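You operate a simulated robot arm through the tools that you are given. There is no shell and no other tool.

You run a simulated robot arm. Do the job below in one go: nothing can be reset, and whatever is moved stays where it is left.

TASK
Plug the open ports, couple the blue hose to the manifold and lock the reel.
Fine: red plug in P 1, yellow plug in P 2; the red air lever stays shut.

The check looks at the end state, three seconds after you hand in, the way a careful person would. Anything else that was tipped, shoved, dropped, spilled or broken makes it a failure.

THE ROBOT
A 7-joint arm with a two-finger parallel gripper, fixed in place. Base frame: the origin is on the floor under the middle of its stand, x ahead of it, y to its left, z up. Lengths are in mm, angles in degrees, forces in N, time in s.
It reaches about 1058 mm from its shoulder. Its first joint turns from -166.0 to 166.0 degrees. Payload 4.4 kg.
Tool frame: the origin (TCP) lies between the finger pads and is the grasp point; the fingertips stand 23 mm ahead of it; z points along the fingers, y is the line along which they close. Largest opening 94 mm; finger width 38, thickness 10; the body of the gripper, 54 by 96 mm, starts 39 mm behind the TCP.
Orientation is that of the tool frame in the base frame, as a unit quaternion [x, y, z, w]. With the fingers straight down and closing along the base's y, the tool's x points along the base's -x, its y along +y and its z along -z.

THE INTERFACE
- The arm moves only by the tool play_rows. Its argument "series" is one flat list of numbers, 7 for each row, row after row: the shift along the tool's x, y, z in mm, then the turn, a rotation vector about the tool's x, y, z in degrees, then the closure, from 0 (fully open) to 1 (shut). In form: [x, y, z, ax, ay, az, fingers, x, y, z, ax, ay, az, fingers, ...]. A call has 1 to 20 rows; each row shifts and turns the commanded pose from where the row before left it, along the tool's axes as they then stand. Rows are played at 5 a second. More than 50 mm and 8.6 degrees between two rows, or a gripper value outside its range, and nothing of the call is played. A pose out of reach is approached as far as the arm can. The call stops where the force on the tool passes 40 N (or 10 N more than at its start, if that is more) or the arm is blocked; 0.2 s more then pass. Each finger travels about 108 mm/s and halts on what it meets, pressing with about 28 N; the grip force reading is that of the motor and also rises with nothing between the fingers. The clock runs only during rows and for 0.2 s after the last one: add rows that do not move to give the fingers time. It gives the time, the measured TCP pose, the force on the tool (base axes), the opening and the grip force at its end, in the units of the frame above (readings bear some noise), with the torque about the TCP (base axes, N m) and any sound that the robot's microphone picked up.
- Cameras (640 x 400 px; columns grow to the right, rows downward): "scene" is fixed at [50, -648, 1647]; the picture's right is [0.60, -0.80, 0.00], its down [-0.66, -0.49, -0.57] and it looks along [0.46, 0.34, -0.82] (base axes); focal length 214 px, centre (320, 200). "wrist" rides on the gripper at [86, 16, -75] in the tool frame; the picture's right is [-0.18, 0.98, 0.00], its down [-0.58, -0.11, -0.81] and it looks along [-0.79, -0.15, 0.59] (tool axes); focal length 243 px, centre (320, 200). There is no depth. A picture from a camera that has moved, and an enlarged one, comes with that camera's place and axes in the base frame and with its lens.
- grab_frame(camera): a new picture of that camera. The clock stands still meanwhile.
- inspect(camera, box): a new picture of the part [left, top, right, bottom] of that camera's present view, enlarged. The clock stands still meanwhile.
- job_done(): hands the job in; it is judged then, once.

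Places have to be worked out from the pictures, the camera data and where the tool is seen. Open the gripper and draw the arm clear of the work before you hand the job in, unless the task says otherwise.

The tools are called as name(argument=value, ...) on one line, values as JSON. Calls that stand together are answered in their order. play_rows: Moves the arm, as the interface text tells. Its arguments: {"type":"object","properties":{"series":{"type":"array","items":{"type":"number"}}},"required":["series"]} The other tools are called the same way: grab_frame (camera) takes a picture; inspect (camera, box) takes an enlarged picture of a part of a camera's view; job_done () hands the job in.

At the start:

```text
time_s: 0.0
tcp_pos: [219.3, -379.0, 1442.5]
tool_rot: [0.0, 1.0, 0.0, 0.0]
ft_force: [-0.6, -0.6, 0.9]
ft_torque: [0.02, 0.01, -0.01]
gripper_width: 94.1
gripper_force: 0.0
```

scene: 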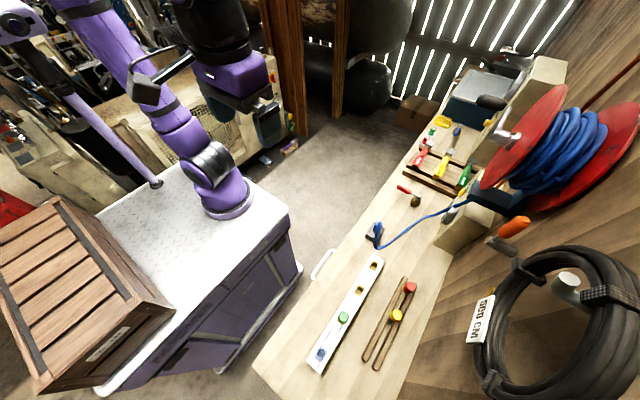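
wrist: 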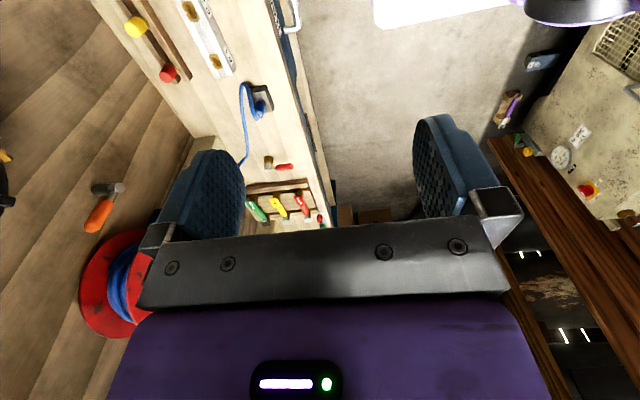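

I start by looking closely at the workbench in the scene camera to identify the manifold, plugs, hose and reel.

inspect(camera="scene", box=[290, 240, 450, 380])

inspect(camera="scene", box=[350, 160, 510, 270])

inspect(camera="scene", box=[390, 80, 550, 200])

inspect(camera="scene", box=[460, 70, 640, 260])

inspect(camera="wrist", box=[100, 0, 340, 150])

```text
2.86 times, centred on (370, 310) of scene
camera zoom: at [50.0, -648.0, 1647.0], right [0.6, -0.8, 0.0], down [-0.66, -0.49, -0.57], along [0.46, 0.34, -0.82], focal length 613 px, centre (177, -114)
```

zoom: 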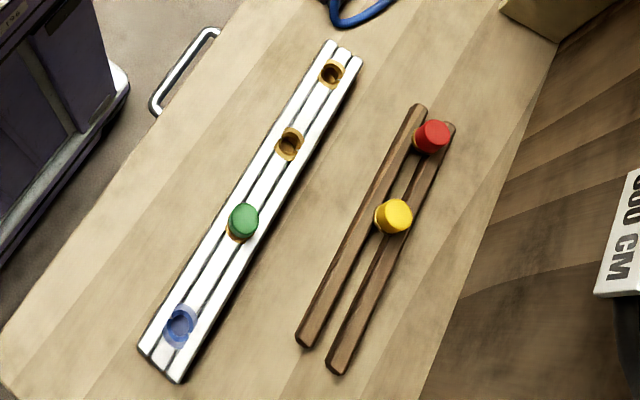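

```text
3.64 times, centred on (430, 215) of scene
camera zoom: at [50.0, -648.0, 1647.0], right [0.6, -0.8, 0.0], down [-0.66, -0.49, -0.57], along [0.46, 0.34, -0.82], focal length 780 px, centre (-80, 146)
```

zoom: 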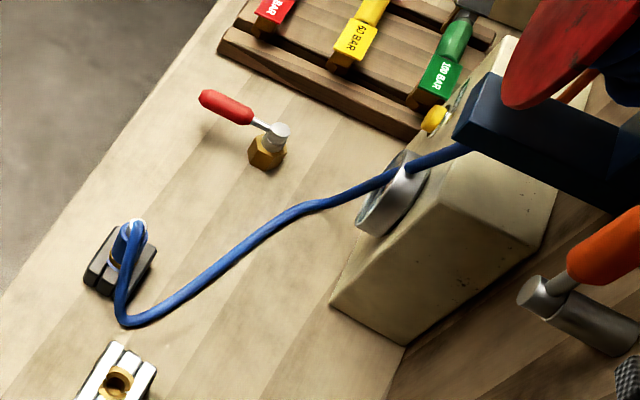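

```text
3.33 times, centred on (470, 140) of scene
camera zoom: at [50.0, -648.0, 1647.0], right [0.6, -0.8, 0.0], down [-0.66, -0.49, -0.57], along [0.46, 0.34, -0.82], focal length 715 px, centre (-180, 400)
```

zoom: 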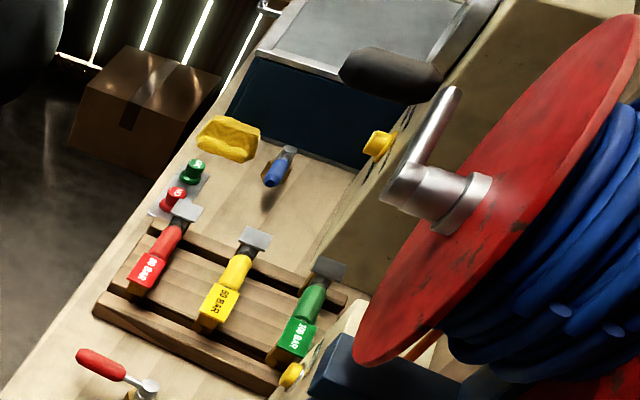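

```text
2.11 times, centred on (550, 165) of scene
camera zoom: at [50.0, -648.0, 1647.0], right [0.6, -0.8, 0.0], down [-0.66, -0.49, -0.57], along [0.46, 0.34, -0.82], focal length 452 px, centre (-164, 274)
```

zoom: 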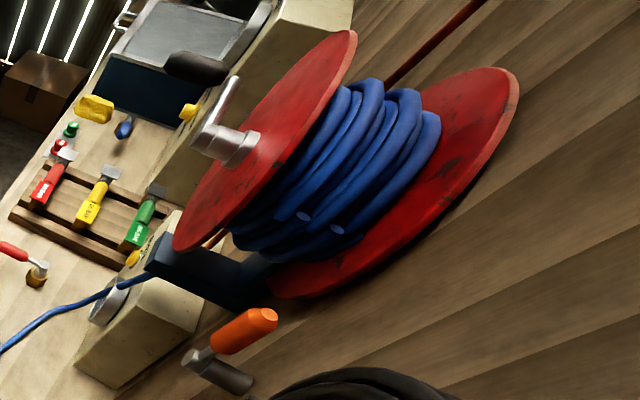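

```text
2.67 times, centred on (220, 75) of wrist
camera zoom: at [131.5, -362.6, 1518.1], right [0.18, 0.98, 0.0], down [0.58, -0.11, 0.81], along [0.79, -0.15, -0.59], focal length 647 px, centre (587, 533)
```

zoom: 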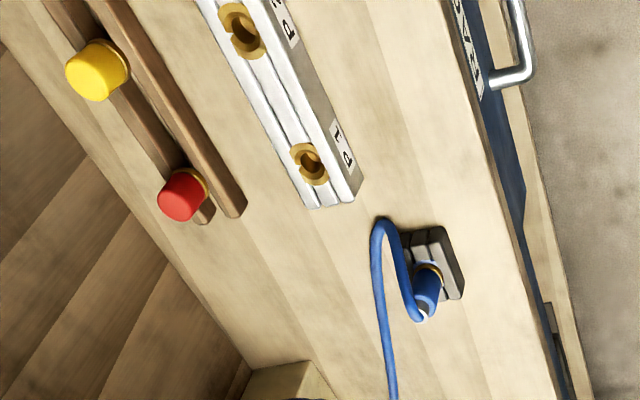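

The manifold triangulates to about y=-656, z~910, with P1 at x~352 and P2 at x~252. The plugs are at y~-783 (red x~355, yellow x~255) and the hose coupling is at about (473,-594). I move the arm to a raised spot over the near end of the bench to see the ports and the reel better.

play_rows(series=[15, -27, 22, 0, 0, 0, 0, 15, -27, 22, 0, 0, 0, 0, 15, -27, 22, 0, 0, 0, 0, 15, -27, 22, 0, 0, 0, 0, 15, -27, 22, 0, 0, 0, 0, 15, -27, 22, 0, 0, 0, 0, 15, -27, 22, 0, 0, 0, 0, 15, -27, 22, 0, 0, 0, 0])

grab_frame(camera="wrist")

grab_frame(camera="scene")

```text
time_s: 1.8
tcp_pos: [97.4, -594.6, 1270.1]
tool_rot: [0.0, 1.0, 0.0, 0.0]
ft_force: [-0.8, 0.4, 1.1]
ft_torque: [-0.07, -0.01, 0.0]
gripper_width: 94.0
gripper_force: 0.1
```

```text
taken
camera wrist: at [10.8, -578.6, 1343.6], right [0.18, 0.98, 0.0], down [0.58, -0.11, 0.81], along [0.79, -0.15, -0.59], focal length 243 px, centre (320, 200)
```

wrist: 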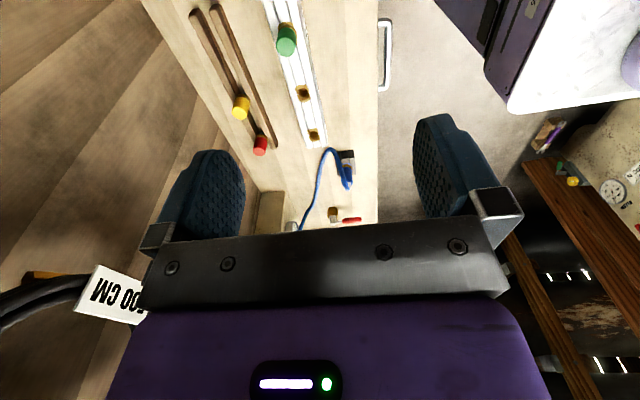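

```text
taken
```

scene: 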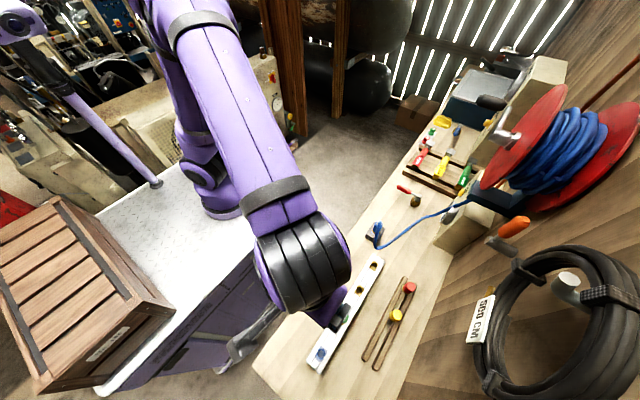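

The arm moved freely. I enlarge the manifold, plugs and hose holder from here.

inspect(camera="wrist", box=[180, 0, 400, 140])

inspect(camera="wrist", box=[240, 90, 400, 240])

inspect(camera="scene", box=[460, 200, 560, 270])

inspect(camera="scene", box=[400, 130, 500, 220])

```text
2.86 times, centred on (290, 70) of wrist
camera zoom: at [10.8, -578.6, 1343.6], right [0.18, 0.98, 0.0], down [0.58, -0.11, 0.81], along [0.79, -0.15, -0.59], focal length 693 px, centre (406, 571)
```

zoom: 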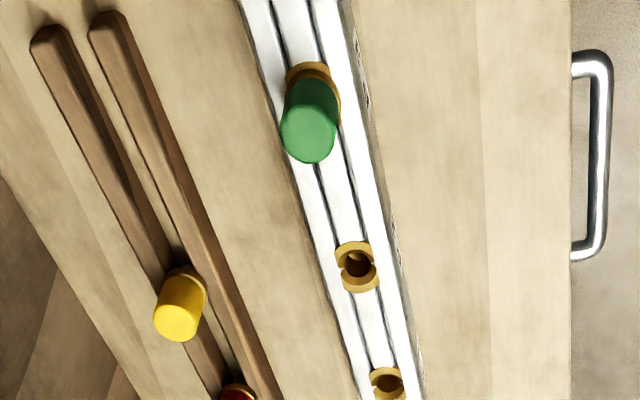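

```text
2.67 times, centred on (320, 165) of wrist
camera zoom: at [10.8, -578.6, 1343.6], right [0.18, 0.98, 0.0], down [0.58, -0.11, 0.81], along [0.79, -0.15, -0.59], focal length 647 px, centre (320, 293)
```

zoom: 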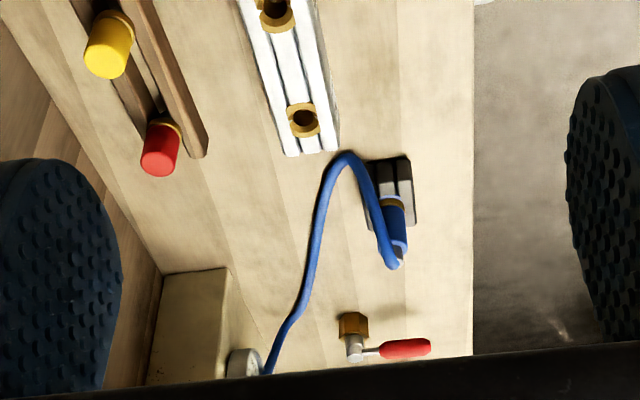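

```text
5.71 times, centred on (510, 235) of scene
camera zoom: at [50.0, -648.0, 1647.0], right [0.6, -0.8, 0.0], down [-0.66, -0.49, -0.57], along [0.46, 0.34, -0.82], focal length 1226 px, centre (-766, 0)
```

zoom: 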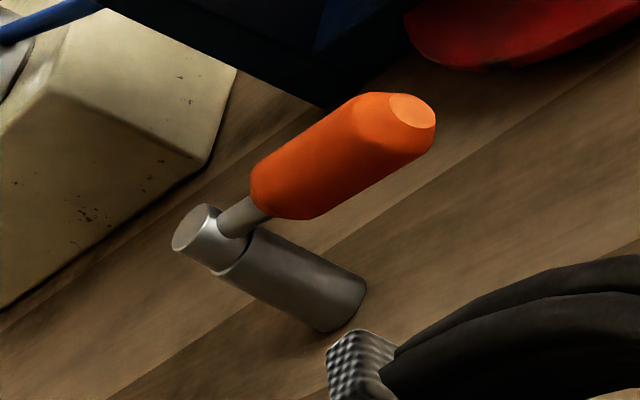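

```text
4.44 times, centred on (450, 175) of scene
camera zoom: at [50.0, -648.0, 1647.0], right [0.6, -0.8, 0.0], down [-0.66, -0.49, -0.57], along [0.46, 0.34, -0.82], focal length 953 px, centre (-258, 311)
```

zoom: 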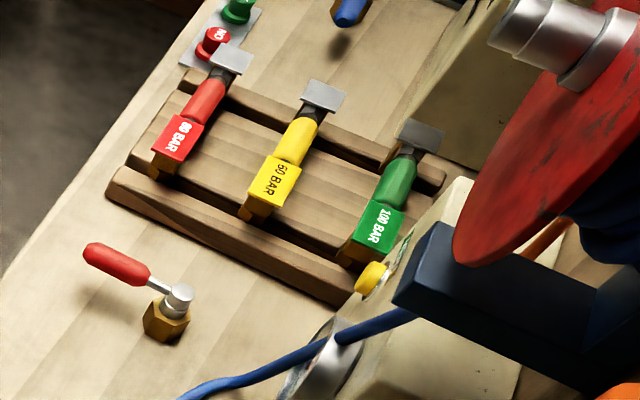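

The sockets look like bayonet collars (split brass rings). I lower toward the manifold for a closer view of the slots and labels.

play_rows(series=[-10.6, -9, 34, 0, 0, 0, 0, -10.6, -9, 34, 0, 0, 0, 0, -10.6, -9, 34, 0, 0, 0, 0, -10.6, -9, 34, 0, 0, 0, 0, -10.6, -9, 34, 0, 0, 0, 0])

grab_frame(camera="wrist")

inspect(camera="wrist", box=[200, 0, 420, 140])

inspect(camera="wrist", box=[250, 100, 410, 240])

```text
time_s: 3.0
tcp_pos: [152.0, -637.7, 1098.5]
tool_rot: [0.0, 1.0, -0.001, 0.0]
ft_force: [0.1, 0.3, 0.2]
ft_torque: [-0.02, 0.0, -0.01]
gripper_width: 93.9
gripper_force: 0.0
```

```text
taken
camera wrist: at [64.3, -622.7, 1172.9], right [0.19, 0.98, 0.0], down [0.58, -0.11, 0.81], along [0.79, -0.15, -0.59], focal length 243 px, centre (320, 200)
```

wrist: 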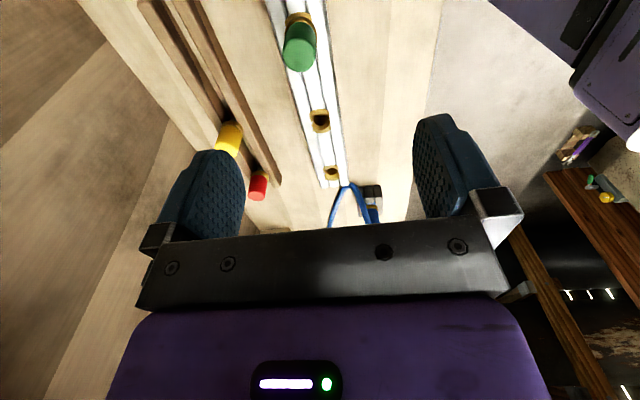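

```text
2.86 times, centred on (310, 70) of wrist
camera zoom: at [64.3, -622.7, 1172.9], right [0.19, 0.98, 0.0], down [0.58, -0.11, 0.81], along [0.79, -0.15, -0.59], focal length 693 px, centre (349, 571)
```

zoom: 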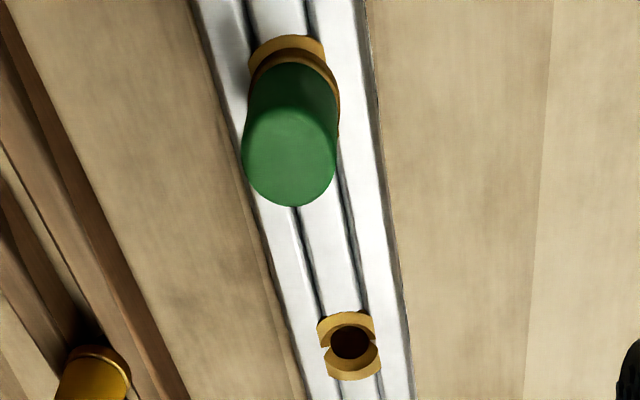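

```text
2.86 times, centred on (330, 170) of wrist
camera zoom: at [64.3, -622.7, 1172.9], right [0.19, 0.98, 0.0], down [0.58, -0.11, 0.81], along [0.79, -0.15, -0.59], focal length 693 px, centre (291, 286)
```

zoom: 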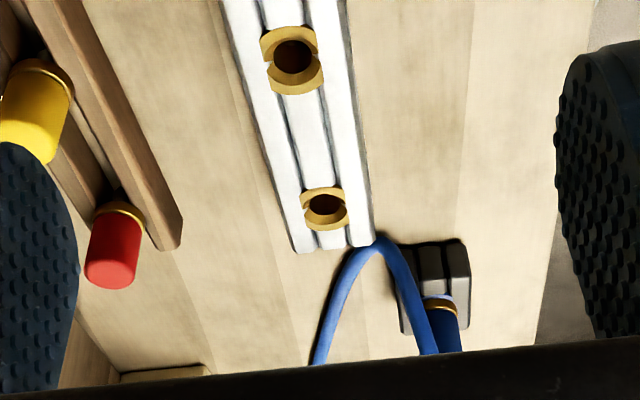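

The collars are split left and right, which suggests a bayonet or keyed fit. I pull back from the bench and turn the wrist so the camera looks toward the wall, to see the plugs, P4 and the reel side-on.

play_rows(series=[10.4, 37.6, 0, 0, 0, 0, 0, 10.4, 37.6, 0, 0, 0, 0, 0, 10.4, 37.6, 0, 0, 0, 0, 0, 10.4, 37.6, 0, 0, 0, 0, 0, 10.4, 37.6, 0, 0, 0, 0, 0, 0, 0, 0, 0, 0, 8.2, 0, 0, 0, 0, 0, 0, 8.2, 0, 0, 0, 0, 0, 0, 8.2, 0, 0, 0, 0, 0, 0, 8.2, 0, 0, 0, 0, 0, 0, 8.2, 0, 0, 0, 0, 0, 0, 8.2, 0, 0, 0, 0, 0, 0, 8.2, 0, 0, 0, 0, 0, 0, 8.2, 0, 0, 0, 0, 0, 0, 8.2, 0, 0, 0, 0, 0, 0, 8.2, 0, 0, 0, 0, 0, 0, 8, 0])

grab_frame(camera="wrist")

inspect(camera="wrist", box=[220, 100, 440, 240])

```text
time_s: 6.4
tcp_pos: [99.0, -451.7, 1098.3]
tool_rot: [0.708, 0.706, 0.0, 0.0]
ft_force: [0.8, 0.3, 0.5]
ft_torque: [-0.01, -0.01, -0.01]
gripper_width: 93.8
gripper_force: 0.0
```

```text
taken
camera wrist: at [115.0, -365.2, 1172.4], right [0.98, -0.19, 0.0], down [-0.11, -0.58, 0.81], along [-0.15, -0.79, -0.59], focal length 243 px, centre (320, 200)
```

wrist: 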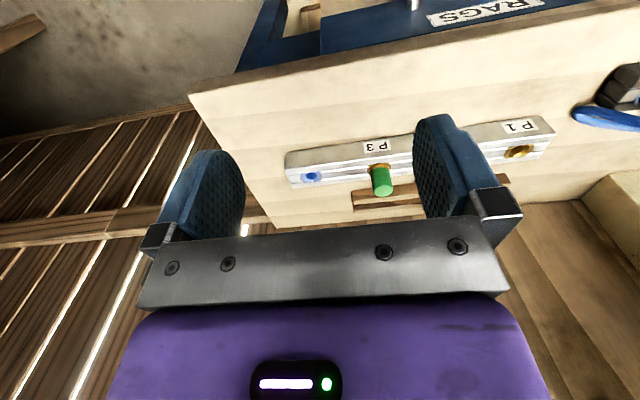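

```text
2.86 times, centred on (330, 170) of wrist
camera zoom: at [115.0, -365.2, 1172.4], right [0.98, -0.19, 0.0], down [-0.11, -0.58, 0.81], along [-0.15, -0.79, -0.59], focal length 693 px, centre (291, 286)
```

zoom: 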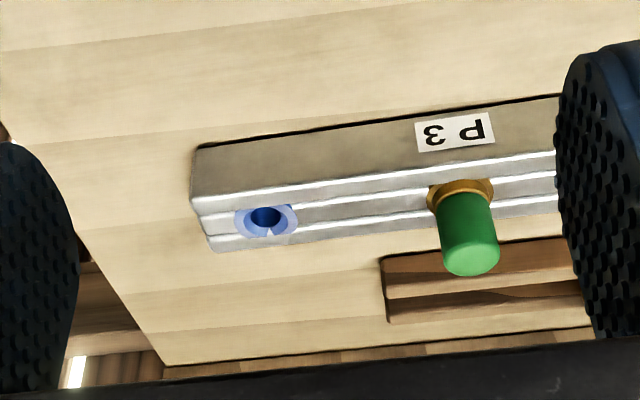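

P3 holds the green plug and the blue-ringed P4 socket is at the near end, with what looks like a key notch. I move closer to see P4 and the plug seat in detail.

play_rows(series=[-29.3, -9.7, 26, 0, 0, 0, 0, -29.3, -9.7, 26, 0, 0, 0, 0, -29.3, -9.7, 26, 0, 0, 0, 0])

grab_frame(camera="wrist")

inspect(camera="wrist", box=[250, 130, 410, 230])

inspect(camera="wrist", box=[250, 130, 330, 210])

```text
time_s: 7.2
tcp_pos: [69.0, -539.8, 1020.3]
tool_rot: [0.707, 0.707, 0.0, 0.001]
ft_force: [0.2, -0.1, 0.1]
ft_torque: [-0.03, 0.0, -0.01]
gripper_width: 94.1
gripper_force: 0.0
```

```text
taken
camera wrist: at [85.4, -453.5, 1094.7], right [0.98, -0.18, 0.0], down [-0.11, -0.58, 0.81], along [-0.15, -0.79, -0.59], focal length 243 px, centre (320, 200)
```

wrist: 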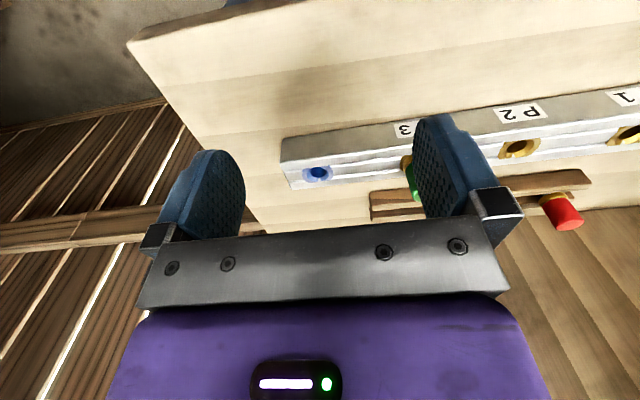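

```text
4.00 times, centred on (330, 180) of wrist
camera zoom: at [85.4, -453.5, 1094.7], right [0.98, -0.18, 0.0], down [-0.11, -0.58, 0.81], along [-0.15, -0.79, -0.59], focal length 970 px, centre (280, 280)
```

zoom: 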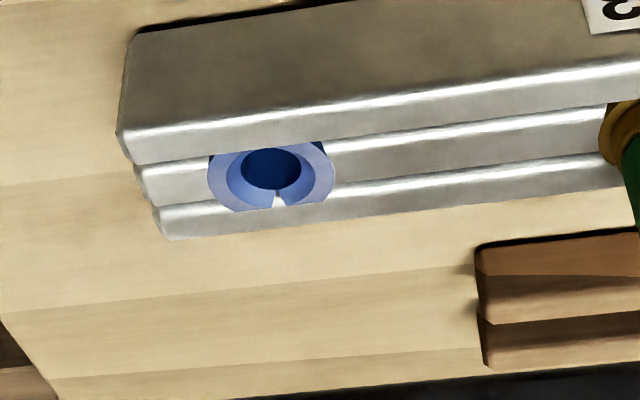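

```text
5.00 times, centred on (290, 170) of wrist
camera zoom: at [85.4, -453.5, 1094.7], right [0.98, -0.18, 0.0], down [-0.11, -0.58, 0.81], along [-0.15, -0.79, -0.59], focal length 1213 px, centre (470, 350)
```

zoom: 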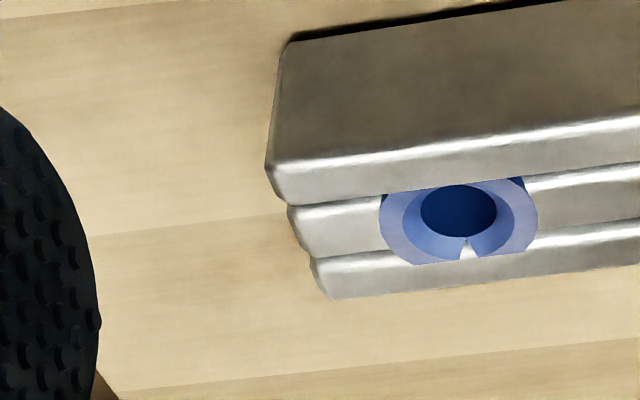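

P4 is a blue conical socket with a narrow mark or slot on its wall (-y) side. Next I move along the bench to view ports P1 and P2 and the red and yellow plugs up close.

play_rows(series=[-14.3, 38.7, -5.7, 0, 0, 0, 0, -14.3, 38.7, -5.7, 0, 0, 0, 0, -14.3, 38.7, -5.7, 0, 0, 0, 0, -14.3, 38.7, -5.7, 0, 0, 0, 0, -14.3, 38.7, -5.7, 0, 0, 0, 0, -14.3, 38.7, -5.7, 0, 0, 0, 0, -14.3, 38.7, -5.7, 0, 0, 0, 0])

grab_frame(camera="wrist")

inspect(camera="wrist", box=[250, 40, 410, 140])

inspect(camera="wrist", box=[250, 130, 410, 230])

```text
time_s: 8.8
tcp_pos: [339.7, -638.8, 1058.4]
tool_rot: [0.708, 0.706, 0.001, 0.0]
ft_force: [-1.1, 0.4, 0.2]
ft_torque: [-0.04, -0.03, 0.04]
gripper_width: 94.0
gripper_force: 0.1
```

```text
taken
camera wrist: at [356.1, -553.4, 1133.2], right [0.98, -0.19, 0.0], down [-0.11, -0.58, 0.81], along [-0.15, -0.79, -0.59], focal length 243 px, centre (320, 200)
```

wrist: 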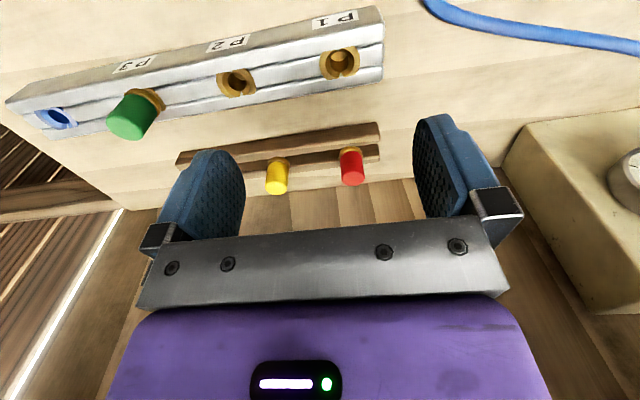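

```text
4.00 times, centred on (330, 90) of wrist
camera zoom: at [356.1, -553.4, 1133.2], right [0.98, -0.19, 0.0], down [-0.11, -0.58, 0.81], along [-0.15, -0.79, -0.59], focal length 970 px, centre (280, 640)
```

zoom: 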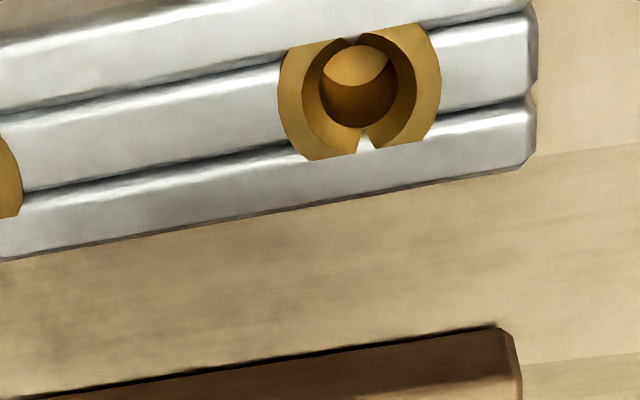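

```text
4.00 times, centred on (330, 180) of wrist
camera zoom: at [356.1, -553.4, 1133.2], right [0.98, -0.19, 0.0], down [-0.11, -0.58, 0.81], along [-0.15, -0.79, -0.59], focal length 970 px, centre (280, 280)
```

zoom: 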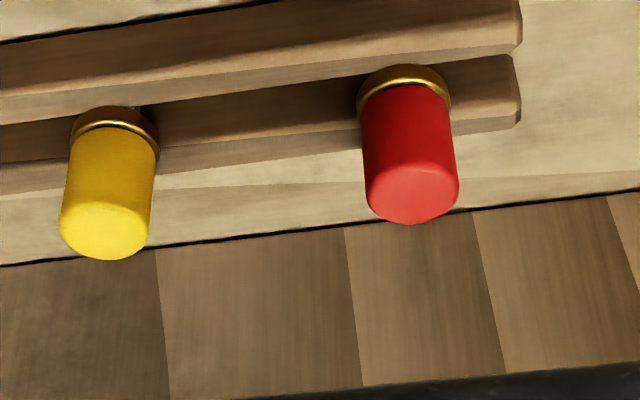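

The ports turn out to be plain holes with conical brass mouths, and the plugs are flanged caps with stems sitting in the rack. Now I look closely at the hose coupling in its holder.

play_rows(series=[28, 22, -6.4, 0, 0, 0, 0, 28, 22, -6.4, 0, 0, 0, 0, 28, 22, -6.4, 0, 0, 0, 0, 28, 22, -6.4, 0, 0, 0, 0, 28, 22, -6.4, 0, 0, 0, 0])

grab_frame(camera="wrist")

inspect(camera="wrist", box=[260, 70, 420, 200])

inspect(camera="scene", box=[355, 210, 415, 260])

```text
time_s: 10.0
tcp_pos: [449.6, -499.8, 1090.7]
tool_rot: [0.708, 0.706, 0.0, 0.0]
ft_force: [-0.7, 0.1, -1.0]
ft_torque: [0.02, 0.0, 0.01]
gripper_width: 93.9
gripper_force: 0.0
```

```text
taken
camera wrist: at [465.4, -413.7, 1165.6], right [0.98, -0.19, 0.0], down [-0.11, -0.58, 0.81], along [-0.15, -0.79, -0.59], focal length 243 px, centre (320, 200)
```

wrist: 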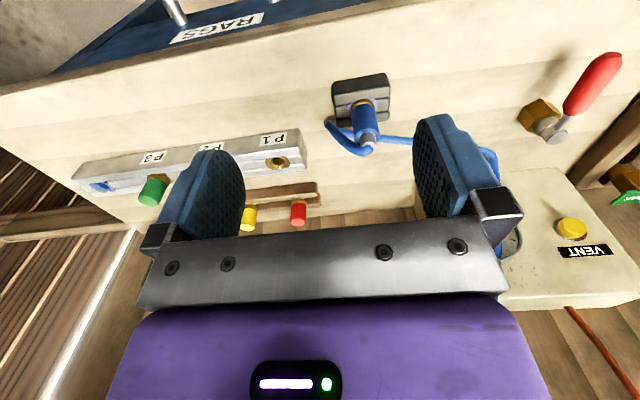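

```text
3.08 times, centred on (340, 135) of wrist
camera zoom: at [465.4, -413.7, 1165.6], right [0.98, -0.19, 0.0], down [-0.11, -0.58, 0.81], along [-0.15, -0.79, -0.59], focal length 746 px, centre (258, 400)
```

zoom: 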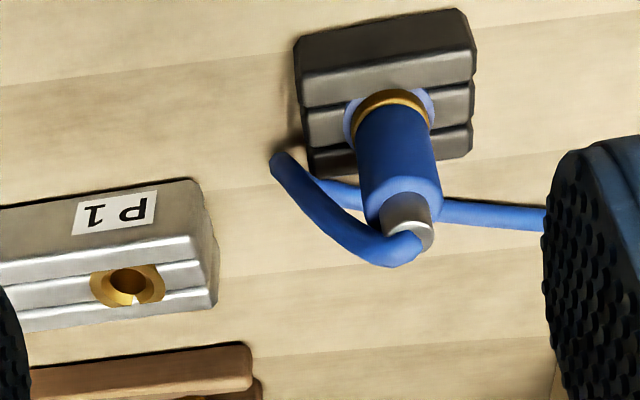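

```text
8.00 times, centred on (385, 235) of scene
camera zoom: at [50.0, -648.0, 1647.0], right [0.6, -0.8, 0.0], down [-0.66, -0.49, -0.57], along [0.46, 0.34, -0.82], focal length 1716 px, centre (-200, -80)
```

zoom: 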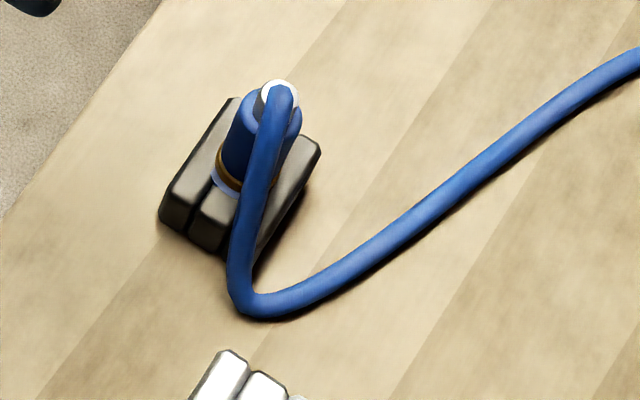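

The coupling stands at about (485,-593), with its blue body spanning z~897-945 and the hose leaving its top toward -x. The yellow button on the box is labelled VENT, so I leave it alone. I go up to look at the reel and the orange lever on the wall.

play_rows(series=[2.5, -3.7, -43.7, 0, 0, 0, 0, 2.5, -3.7, -43.7, 0, 0, 0, 0, 2.5, -3.7, -43.7, 0, 0, 0, 0, 2.5, -3.7, -43.7, 0, 0, 0, 0, 2.5, -3.7, -43.7, 0, 0, 0, 0, 2.5, -3.7, -43.7, 0, 0, 0, 0, 2.5, -3.7, -43.7, 0, 0, 0, 0, 2.5, -3.7, -43.7, 0, 0, 0, 0])

grab_frame(camera="wrist")

inspect(camera="wrist", box=[240, 100, 420, 230])

```text
time_s: 11.8
tcp_pos: [421.0, -481.2, 1441.0]
tool_rot: [0.708, 0.706, 0.0, 0.0]
ft_force: [1.1, -0.2, -0.1]
ft_torque: [0.04, 0.03, -0.02]
gripper_width: 94.0
gripper_force: 0.0
```

```text
taken
camera wrist: at [436.4, -394.4, 1516.9], right [0.98, -0.18, 0.0], down [-0.11, -0.58, 0.81], along [-0.15, -0.79, -0.59], focal length 243 px, centre (320, 200)
```

wrist: 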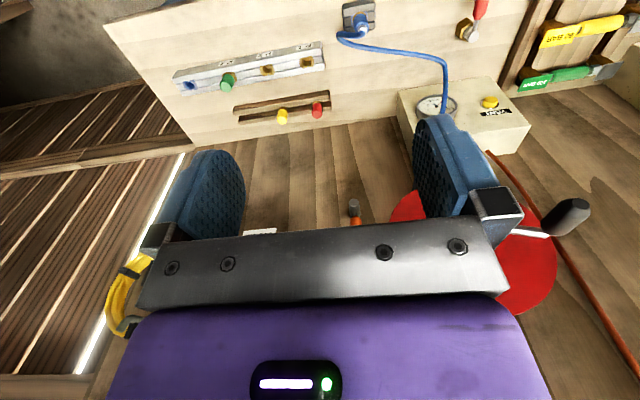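

```text
3.08 times, centred on (330, 165) of wrist
camera zoom: at [436.4, -394.4, 1516.9], right [0.98, -0.18, 0.0], down [-0.11, -0.58, 0.81], along [-0.15, -0.79, -0.59], focal length 746 px, centre (289, 308)
```

zoom: 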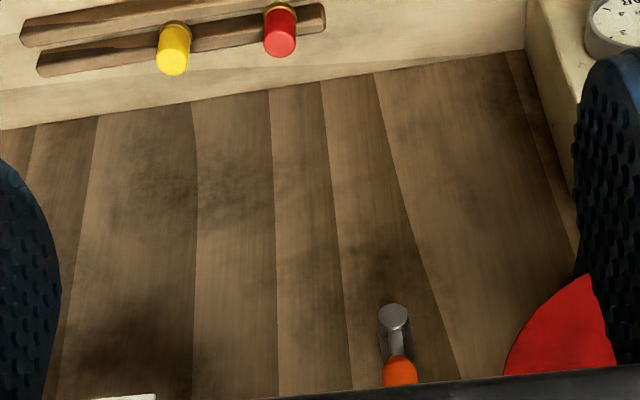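

The gripper body hides the wall, so I tilt the tool toward the wall to bring the lever and reel into the clear part of the picture.

play_rows(series=[0, 0, 0, 0, -8, 0, 0, 0, 0, 0, 0, -8, 0, 0, 0, 0, 0, 0, -8, 0, 0, 0, 0, 0, 0, -8, 0, 0, 0, 0, 0, 0, -8, 0, 0])

grab_frame(camera="wrist")

inspect(camera="wrist", box=[230, 30, 410, 150])

inspect(camera="wrist", box=[400, 60, 640, 260])

```text
time_s: 13.0
tcp_pos: [422.6, -479.6, 1440.5]
tool_rot: [0.664, 0.664, -0.243, 0.243]
ft_force: [0.6, 0.0, -0.6]
ft_torque: [0.03, 0.01, 0.01]
gripper_width: 94.1
gripper_force: 0.1
```

```text
taken
camera wrist: at [437.4, -365.6, 1442.5], right [0.98, -0.14, 0.12], down [-0.11, 0.08, 0.99], along [-0.15, -0.99, 0.06], focal length 243 px, centre (320, 200)
```

wrist: 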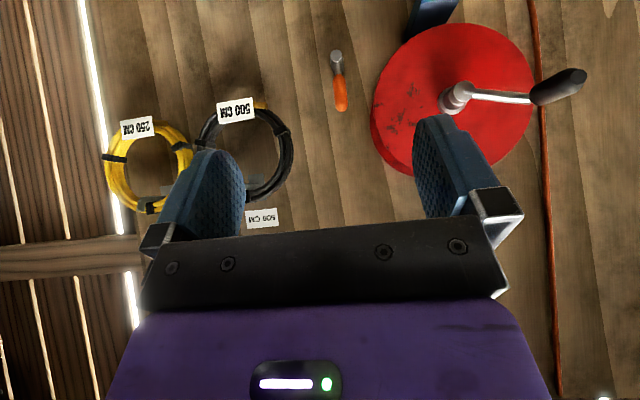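

```text
3.33 times, centred on (320, 90) of wrist
camera zoom: at [437.4, -365.6, 1442.5], right [0.98, -0.14, 0.12], down [-0.11, 0.08, 0.99], along [-0.15, -0.99, 0.06], focal length 809 px, centre (320, 567)
```

zoom: 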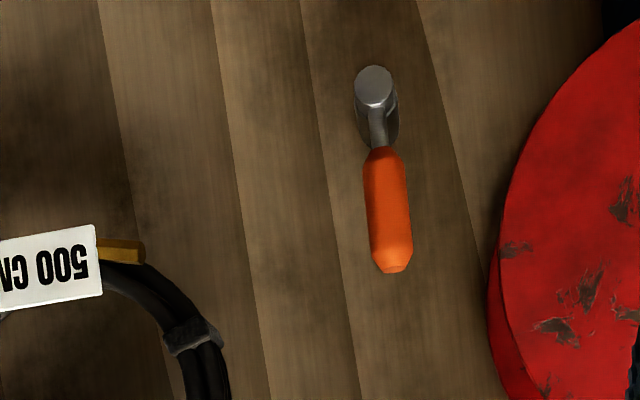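

```text
2.00 times, centred on (520, 160) of wrist
camera zoom: at [437.4, -365.6, 1442.5], right [0.98, -0.14, 0.12], down [-0.11, 0.08, 0.99], along [-0.15, -0.99, 0.06], focal length 485 px, centre (-80, 280)
```

zoom: 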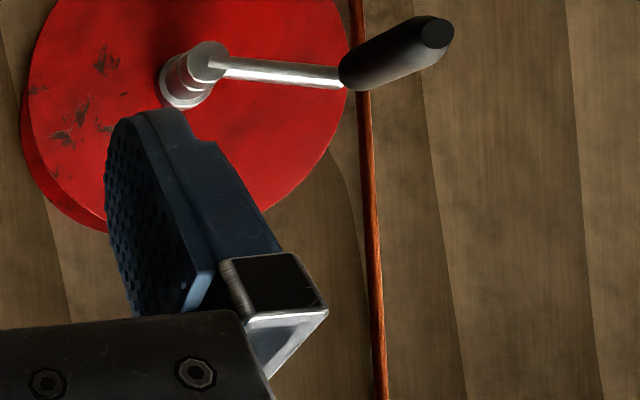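

The orange lever stands upright next to the reel, with its pivot on the wall at about x~422, z~1220, and no label is visible beside it. I move closer to check the lever and reel for marks and stops.

play_rows(series=[-23, -10.5, 19.3, 0, 0, 0, 0, -23, -10.5, 19.3, 0, 0, 0, 0, -23, -10.5, 19.3, 0, 0, 0, 0, -23, -10.5, 19.3, 0, 0, 0, 0])

grab_frame(camera="wrist")

inspect(camera="wrist", box=[290, 0, 450, 120])

inspect(camera="wrist", box=[400, 0, 640, 180])

```text
time_s: 14.0
tcp_pos: [379.9, -598.6, 1439.9]
tool_rot: [0.664, 0.665, -0.242, 0.242]
ft_force: [0.6, 0.3, 0.7]
ft_torque: [0.0, 0.01, -0.02]
gripper_width: 94.2
gripper_force: 0.0
```

```text
taken
camera wrist: at [394.8, -485.3, 1441.4], right [0.98, -0.14, 0.12], down [-0.11, 0.07, 0.99], along [-0.15, -0.99, 0.06], focal length 243 px, centre (320, 200)
```

wrist: 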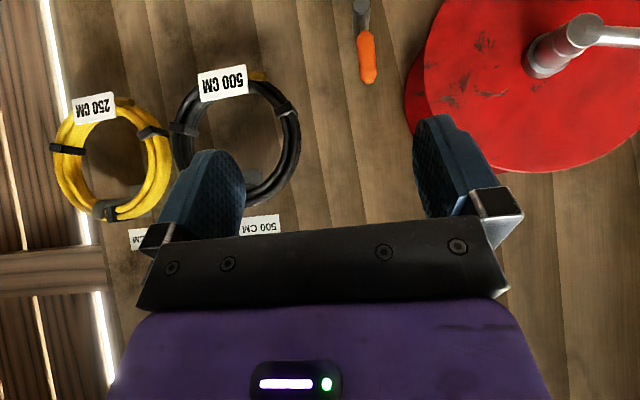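

```text
3.33 times, centred on (370, 60) of wrist
camera zoom: at [394.8, -485.3, 1441.4], right [0.98, -0.14, 0.12], down [-0.11, 0.07, 0.99], along [-0.15, -0.99, 0.06], focal length 809 px, centre (153, 667)
```

zoom: 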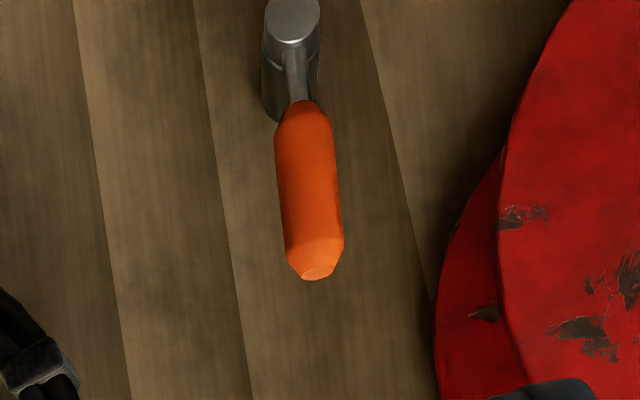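

```text
2.22 times, centred on (520, 90) of wrist
camera zoom: at [394.8, -485.3, 1441.4], right [0.98, -0.14, 0.12], down [-0.11, 0.07, 0.99], along [-0.15, -0.99, 0.06], focal length 539 px, centre (-124, 444)
```

zoom: 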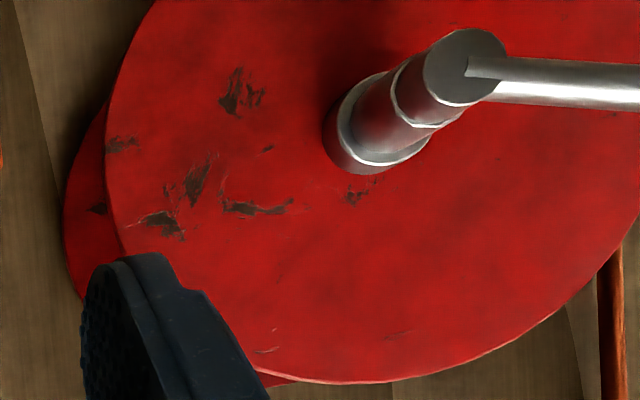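

There are no markings. The orange lever beside the reel is the obvious brake, so I'll do it last, after the hose is drawn out. I start with the plugs: I set the tool to a 20° lean so the wrist stays off the wall, and lower in front of the rack.

play_rows(series=[0, 0, 0, 0, 6.667, 0, 0, 0, 0, 0, 0, 6.667, 0, 0, 0, 0, 0, 0, 6.667, 0, 0, 14.5, -3.1, 39.95, 0, 0, 0, 0, 14.5, -3.1, 39.95, 0, 0, 0, 0, 14.5, -3.1, 39.95, 0, 0, 0, 0, 14.5, -3.1, 39.95, 0, 0, 0, 0, 14.5, -3.1, 39.95, 0, 0, 0, 0, 14.5, -3.1, 39.95, 0, 0, 0, 0, 14.5, -3.1, 39.95, 0, 0, 0, 0, 14.5, -3.1, 39.95, 0, 0, 0, 0])

grab_frame(camera="wrist")

grab_frame(camera="scene")

```text
time_s: 16.4
tcp_pos: [355.4, -597.4, 1099.7]
tool_rot: [0.697, 0.695, -0.124, 0.123]
ft_force: [-0.6, 1.1, -0.4]
ft_torque: [0.0, -0.01, 0.01]
gripper_width: 94.0
gripper_force: 0.1
```

```text
taken
camera wrist: at [370.5, -491.8, 1140.0], right [0.98, -0.17, 0.06], down [-0.11, -0.27, 0.96], along [-0.15, -0.95, -0.28], focal length 243 px, centre (320, 200)
```

wrist: 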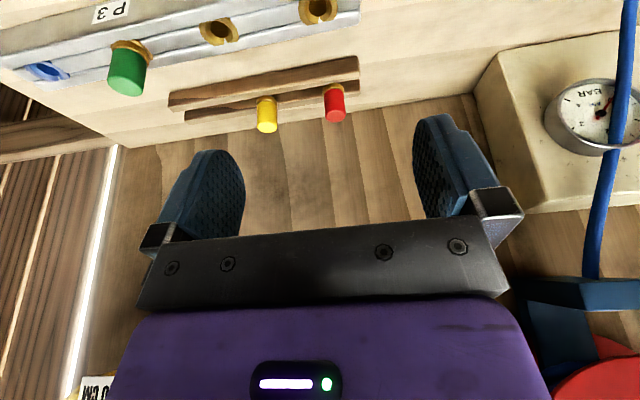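

```text
taken
```

scene: 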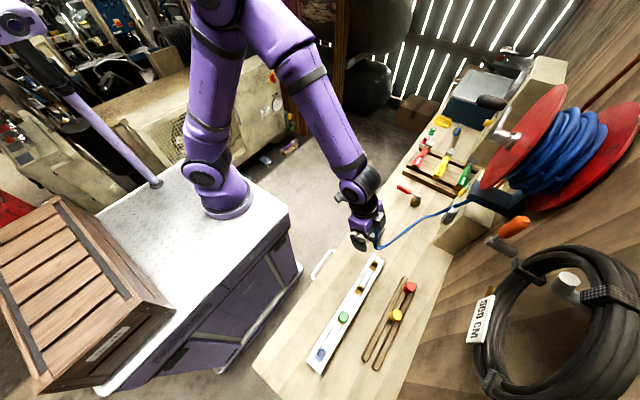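

I enlarge this view to triangulate the plugs and ports accurately.

inspect(camera="wrist", box=[240, 60, 360, 140])

inspect(camera="wrist", box=[180, 0, 360, 100])

```text
5.00 times, centred on (300, 100) of wrist
camera zoom: at [370.5, -491.8, 1140.0], right [0.98, -0.17, 0.06], down [-0.11, -0.27, 0.96], along [-0.15, -0.95, -0.28], focal length 1213 px, centre (420, 700)
```

zoom: 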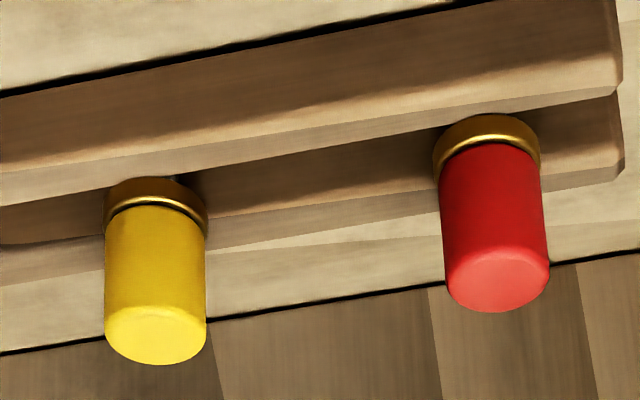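

```text
3.56 times, centred on (270, 50) of wrist
camera zoom: at [370.5, -491.8, 1140.0], right [0.98, -0.17, 0.06], down [-0.11, -0.27, 0.96], along [-0.15, -0.95, -0.28], focal length 863 px, centre (498, 733)
```

zoom: 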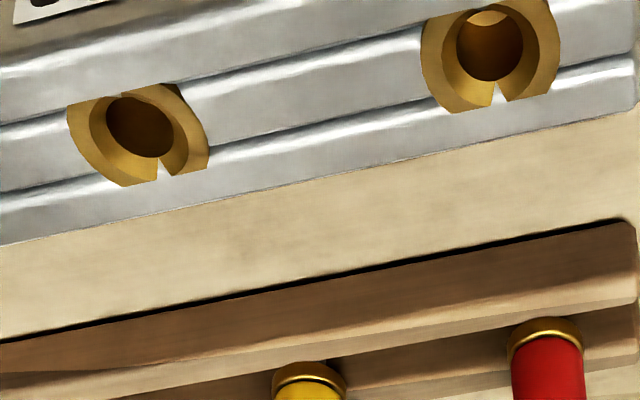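

The red plug estimate is about (354.5,-784,934 top) and the yellow one sits 100 mm nearer. I move to just above the red plug for a steep close view to pin down its y.

play_rows(series=[-28.2, 0, 31.6, 0, 0, 0, 0, -28.2, 0, 31.6, 0, 0, 0, 0, -28.2, 0, 31.6, 0, 0, 0, 0, -28.2, 0, 31.6, 0, 0, 0, 0, -28.2, 0, 31.6, 0, 0, 0, 0])

grab_frame(camera="wrist")

inspect(camera="wrist", box=[250, 60, 410, 180])

grab_frame(camera="scene")

```text
time_s: 17.6
tcp_pos: [357.9, -785.4, 1000.5]
tool_rot: [0.697, 0.696, -0.123, 0.122]
ft_force: [0.6, 1.1, 0.9]
ft_torque: [0.0, 0.04, 0.02]
gripper_width: 94.0
gripper_force: 0.1
```

```text
taken
camera wrist: at [372.7, -679.5, 1040.1], right [0.98, -0.17, 0.06], down [-0.11, -0.27, 0.96], along [-0.15, -0.95, -0.28], focal length 243 px, centre (320, 200)
```

wrist: 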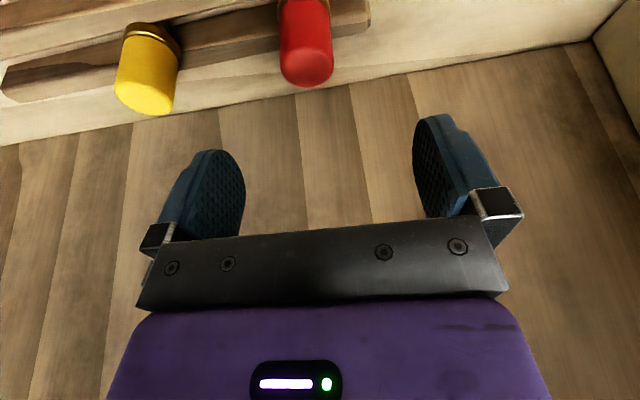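

```text
3.33 times, centred on (330, 120) of wrist
camera zoom: at [372.7, -679.5, 1040.1], right [0.98, -0.17, 0.06], down [-0.11, -0.27, 0.96], along [-0.15, -0.95, -0.28], focal length 809 px, centre (287, 467)
```

zoom: 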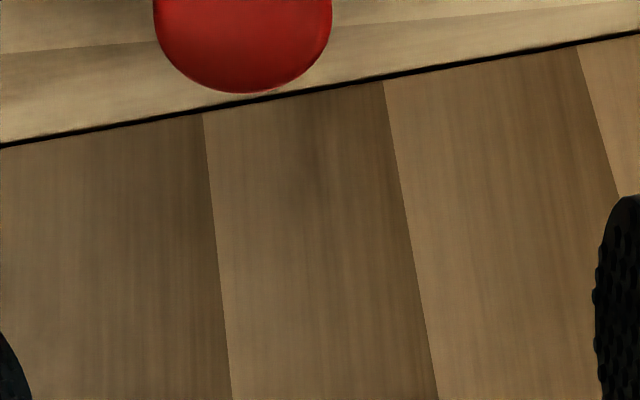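

```text
taken
```

scene: 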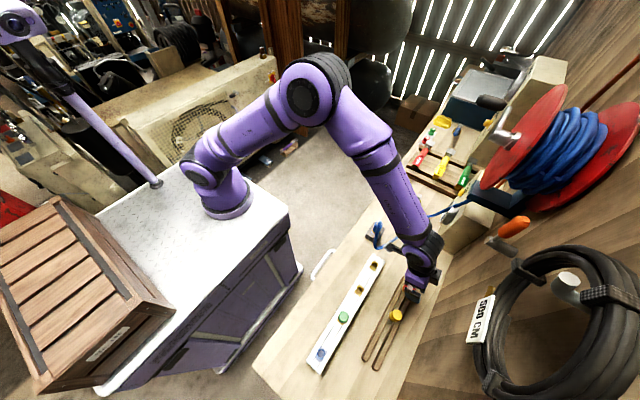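

The red plug is between the finger lines, just ahead and below. I enlarge it to compute its exact position.

inspect(camera="wrist", box=[230, 0, 390, 100])

inspect(camera="wrist", box=[80, 0, 240, 130])

```text
4.00 times, centred on (310, 50) of wrist
camera zoom: at [372.7, -679.5, 1040.1], right [0.98, -0.17, 0.06], down [-0.11, -0.27, 0.96], along [-0.15, -0.95, -0.28], focal length 970 px, centre (360, 800)
```

zoom: 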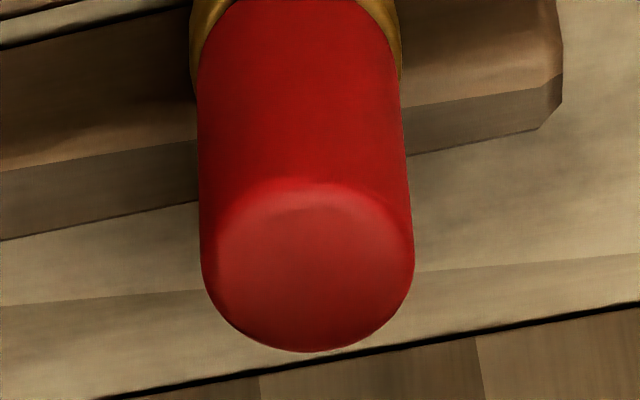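

```text
3.08 times, centred on (160, 65) of wrist
camera zoom: at [372.7, -679.5, 1040.1], right [0.98, -0.17, 0.06], down [-0.11, -0.27, 0.96], along [-0.15, -0.95, -0.28], focal length 746 px, centre (812, 615)
```

zoom: 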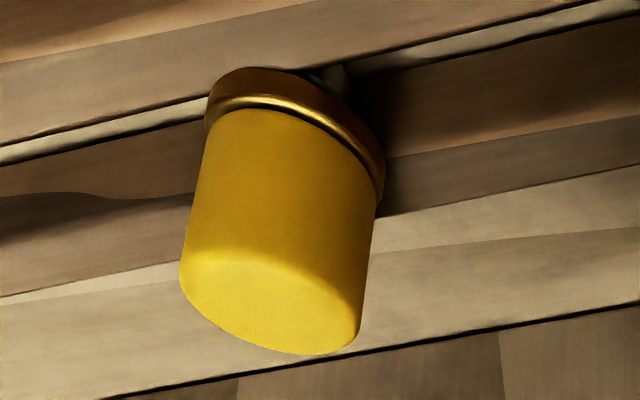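

Combining views puts the red plug axis at about (355,-779), top z~937, with the rail top at ~894. I lower the open fingers around the plug to TCP z~925 and check before closing.

play_rows(series=[16.1, -1, 34, 0, 0, 0, 0, 16.1, -1, 34, 0, 0, 0, 0, 0, 0, 0, 0, 0, 0, 0])

grab_frame(camera="wrist")

inspect(camera="scene", box=[370, 240, 470, 340])

```text
time_s: 18.4
tcp_pos: [352.7, -778.0, 924.8]
tool_rot: [0.696, 0.696, -0.124, 0.123]
ft_force: [0.3, -0.7, -0.6]
ft_torque: [-0.01, 0.02, -0.02]
gripper_width: 93.8
gripper_force: 0.1
```

```text
taken
camera wrist: at [368.6, -671.7, 966.1], right [0.98, -0.17, 0.06], down [-0.11, -0.27, 0.96], along [-0.15, -0.95, -0.28], focal length 243 px, centre (320, 200)
```

wrist: 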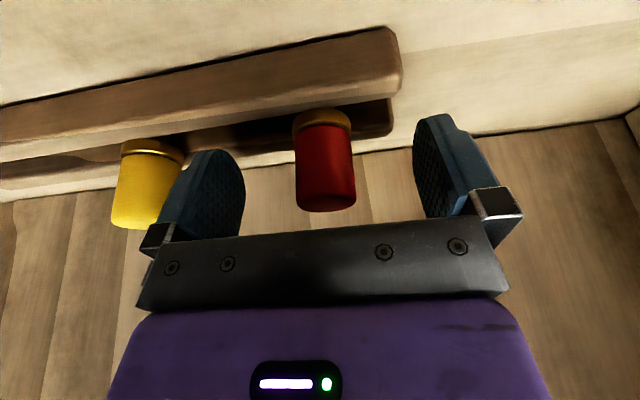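

```text
4.00 times, centred on (420, 290) of scene
camera zoom: at [50.0, -648.0, 1647.0], right [0.6, -0.8, 0.0], down [-0.66, -0.49, -0.57], along [0.46, 0.34, -0.82], focal length 858 px, centre (-80, -160)
```

zoom: 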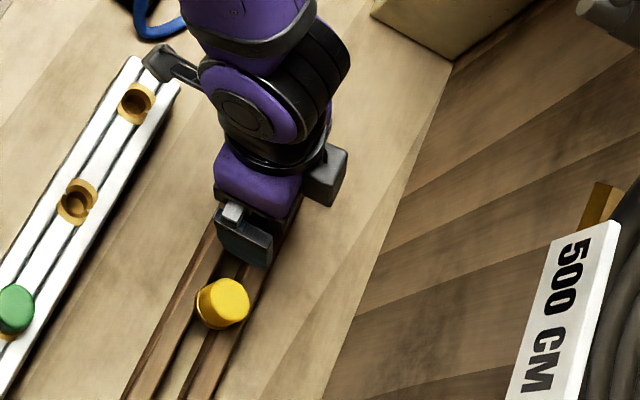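

The plug sits centred between the fingers. I close on it and wait.

play_rows(series=[0, 0, 0, 0, 0, 0, 1, 0, 0, 0, 0, 0, 0, 1, 0, 0, 0, 0, 0, 0, 1, 0, 0, 0, 0, 0, 0, 1])

grab_frame(camera="wrist")

```text
time_s: 19.4
tcp_pos: [354.6, -777.6, 925.5]
tool_rot: [0.697, 0.696, -0.122, 0.123]
ft_force: [13.3, -3.3, -0.5]
ft_torque: [-0.09, -0.52, 0.08]
gripper_width: 30.1
gripper_force: 28.0
```

```text
taken
camera wrist: at [370.2, -671.7, 966.3], right [0.98, -0.17, 0.06], down [-0.11, -0.27, 0.96], along [-0.15, -0.95, -0.28], focal length 243 px, centre (320, 200)
```

wrist: 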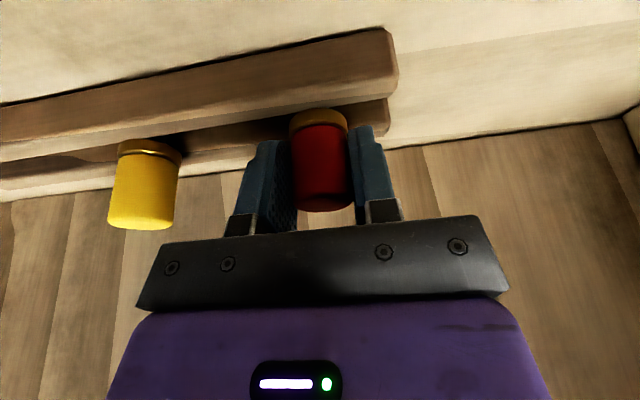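

The plug is gripped at 30 mm width. I lift it straight up out of the rack and look.

play_rows(series=[-5, 0, -14, 0, 0, 0, 1, -10, 0, -27.5, 0, 0, 0, 1, -10, 0, -27.5, 0, 0, 0, 1, -10, 0, -27.5, 0, 0, 0, 1, 0, 0, 0, 0, 0, 0, 1])

grab_frame(camera="wrist")

inspect(camera="wrist", box=[240, 40, 400, 220])

inspect(camera="scene", box=[370, 240, 470, 340])

```text
time_s: 20.6
tcp_pos: [354.0, -778.1, 1029.6]
tool_rot: [0.697, 0.696, -0.123, 0.123]
ft_force: [-0.6, -0.7, -0.2]
ft_torque: [0.01, -0.01, 0.03]
gripper_width: 29.7
gripper_force: 28.2
```

```text
taken
camera wrist: at [369.6, -673.0, 1069.3], right [0.98, -0.17, 0.06], down [-0.11, -0.27, 0.96], along [-0.15, -0.95, -0.29], focal length 243 px, centre (320, 200)
```

wrist: 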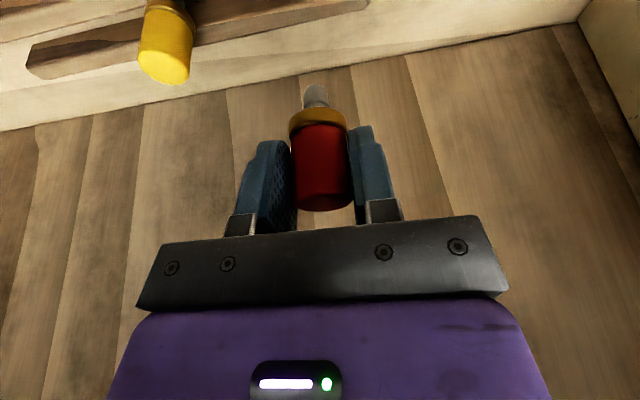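

```text
2.22 times, centred on (320, 130) of wrist
camera zoom: at [369.6, -673.0, 1069.3], right [0.98, -0.17, 0.06], down [-0.11, -0.27, 0.96], along [-0.15, -0.95, -0.29], focal length 539 px, centre (320, 356)
```

zoom: 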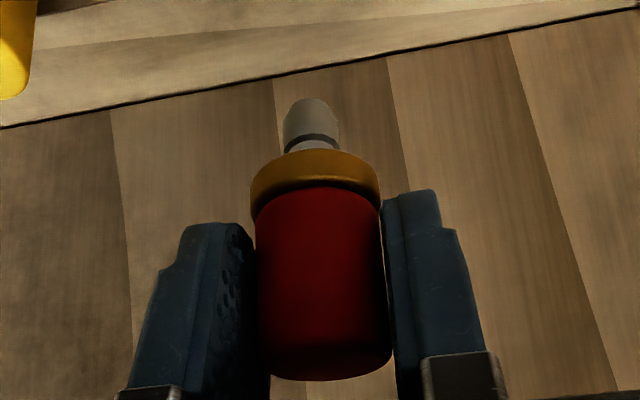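

```text
4.00 times, centred on (420, 290) of scene
camera zoom: at [50.0, -648.0, 1647.0], right [0.6, -0.8, 0.0], down [-0.66, -0.49, -0.57], along [0.46, 0.34, -0.82], focal length 858 px, centre (-80, -160)
```

zoom: 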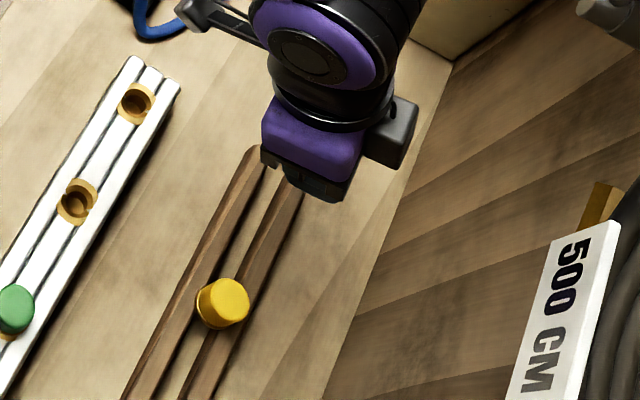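

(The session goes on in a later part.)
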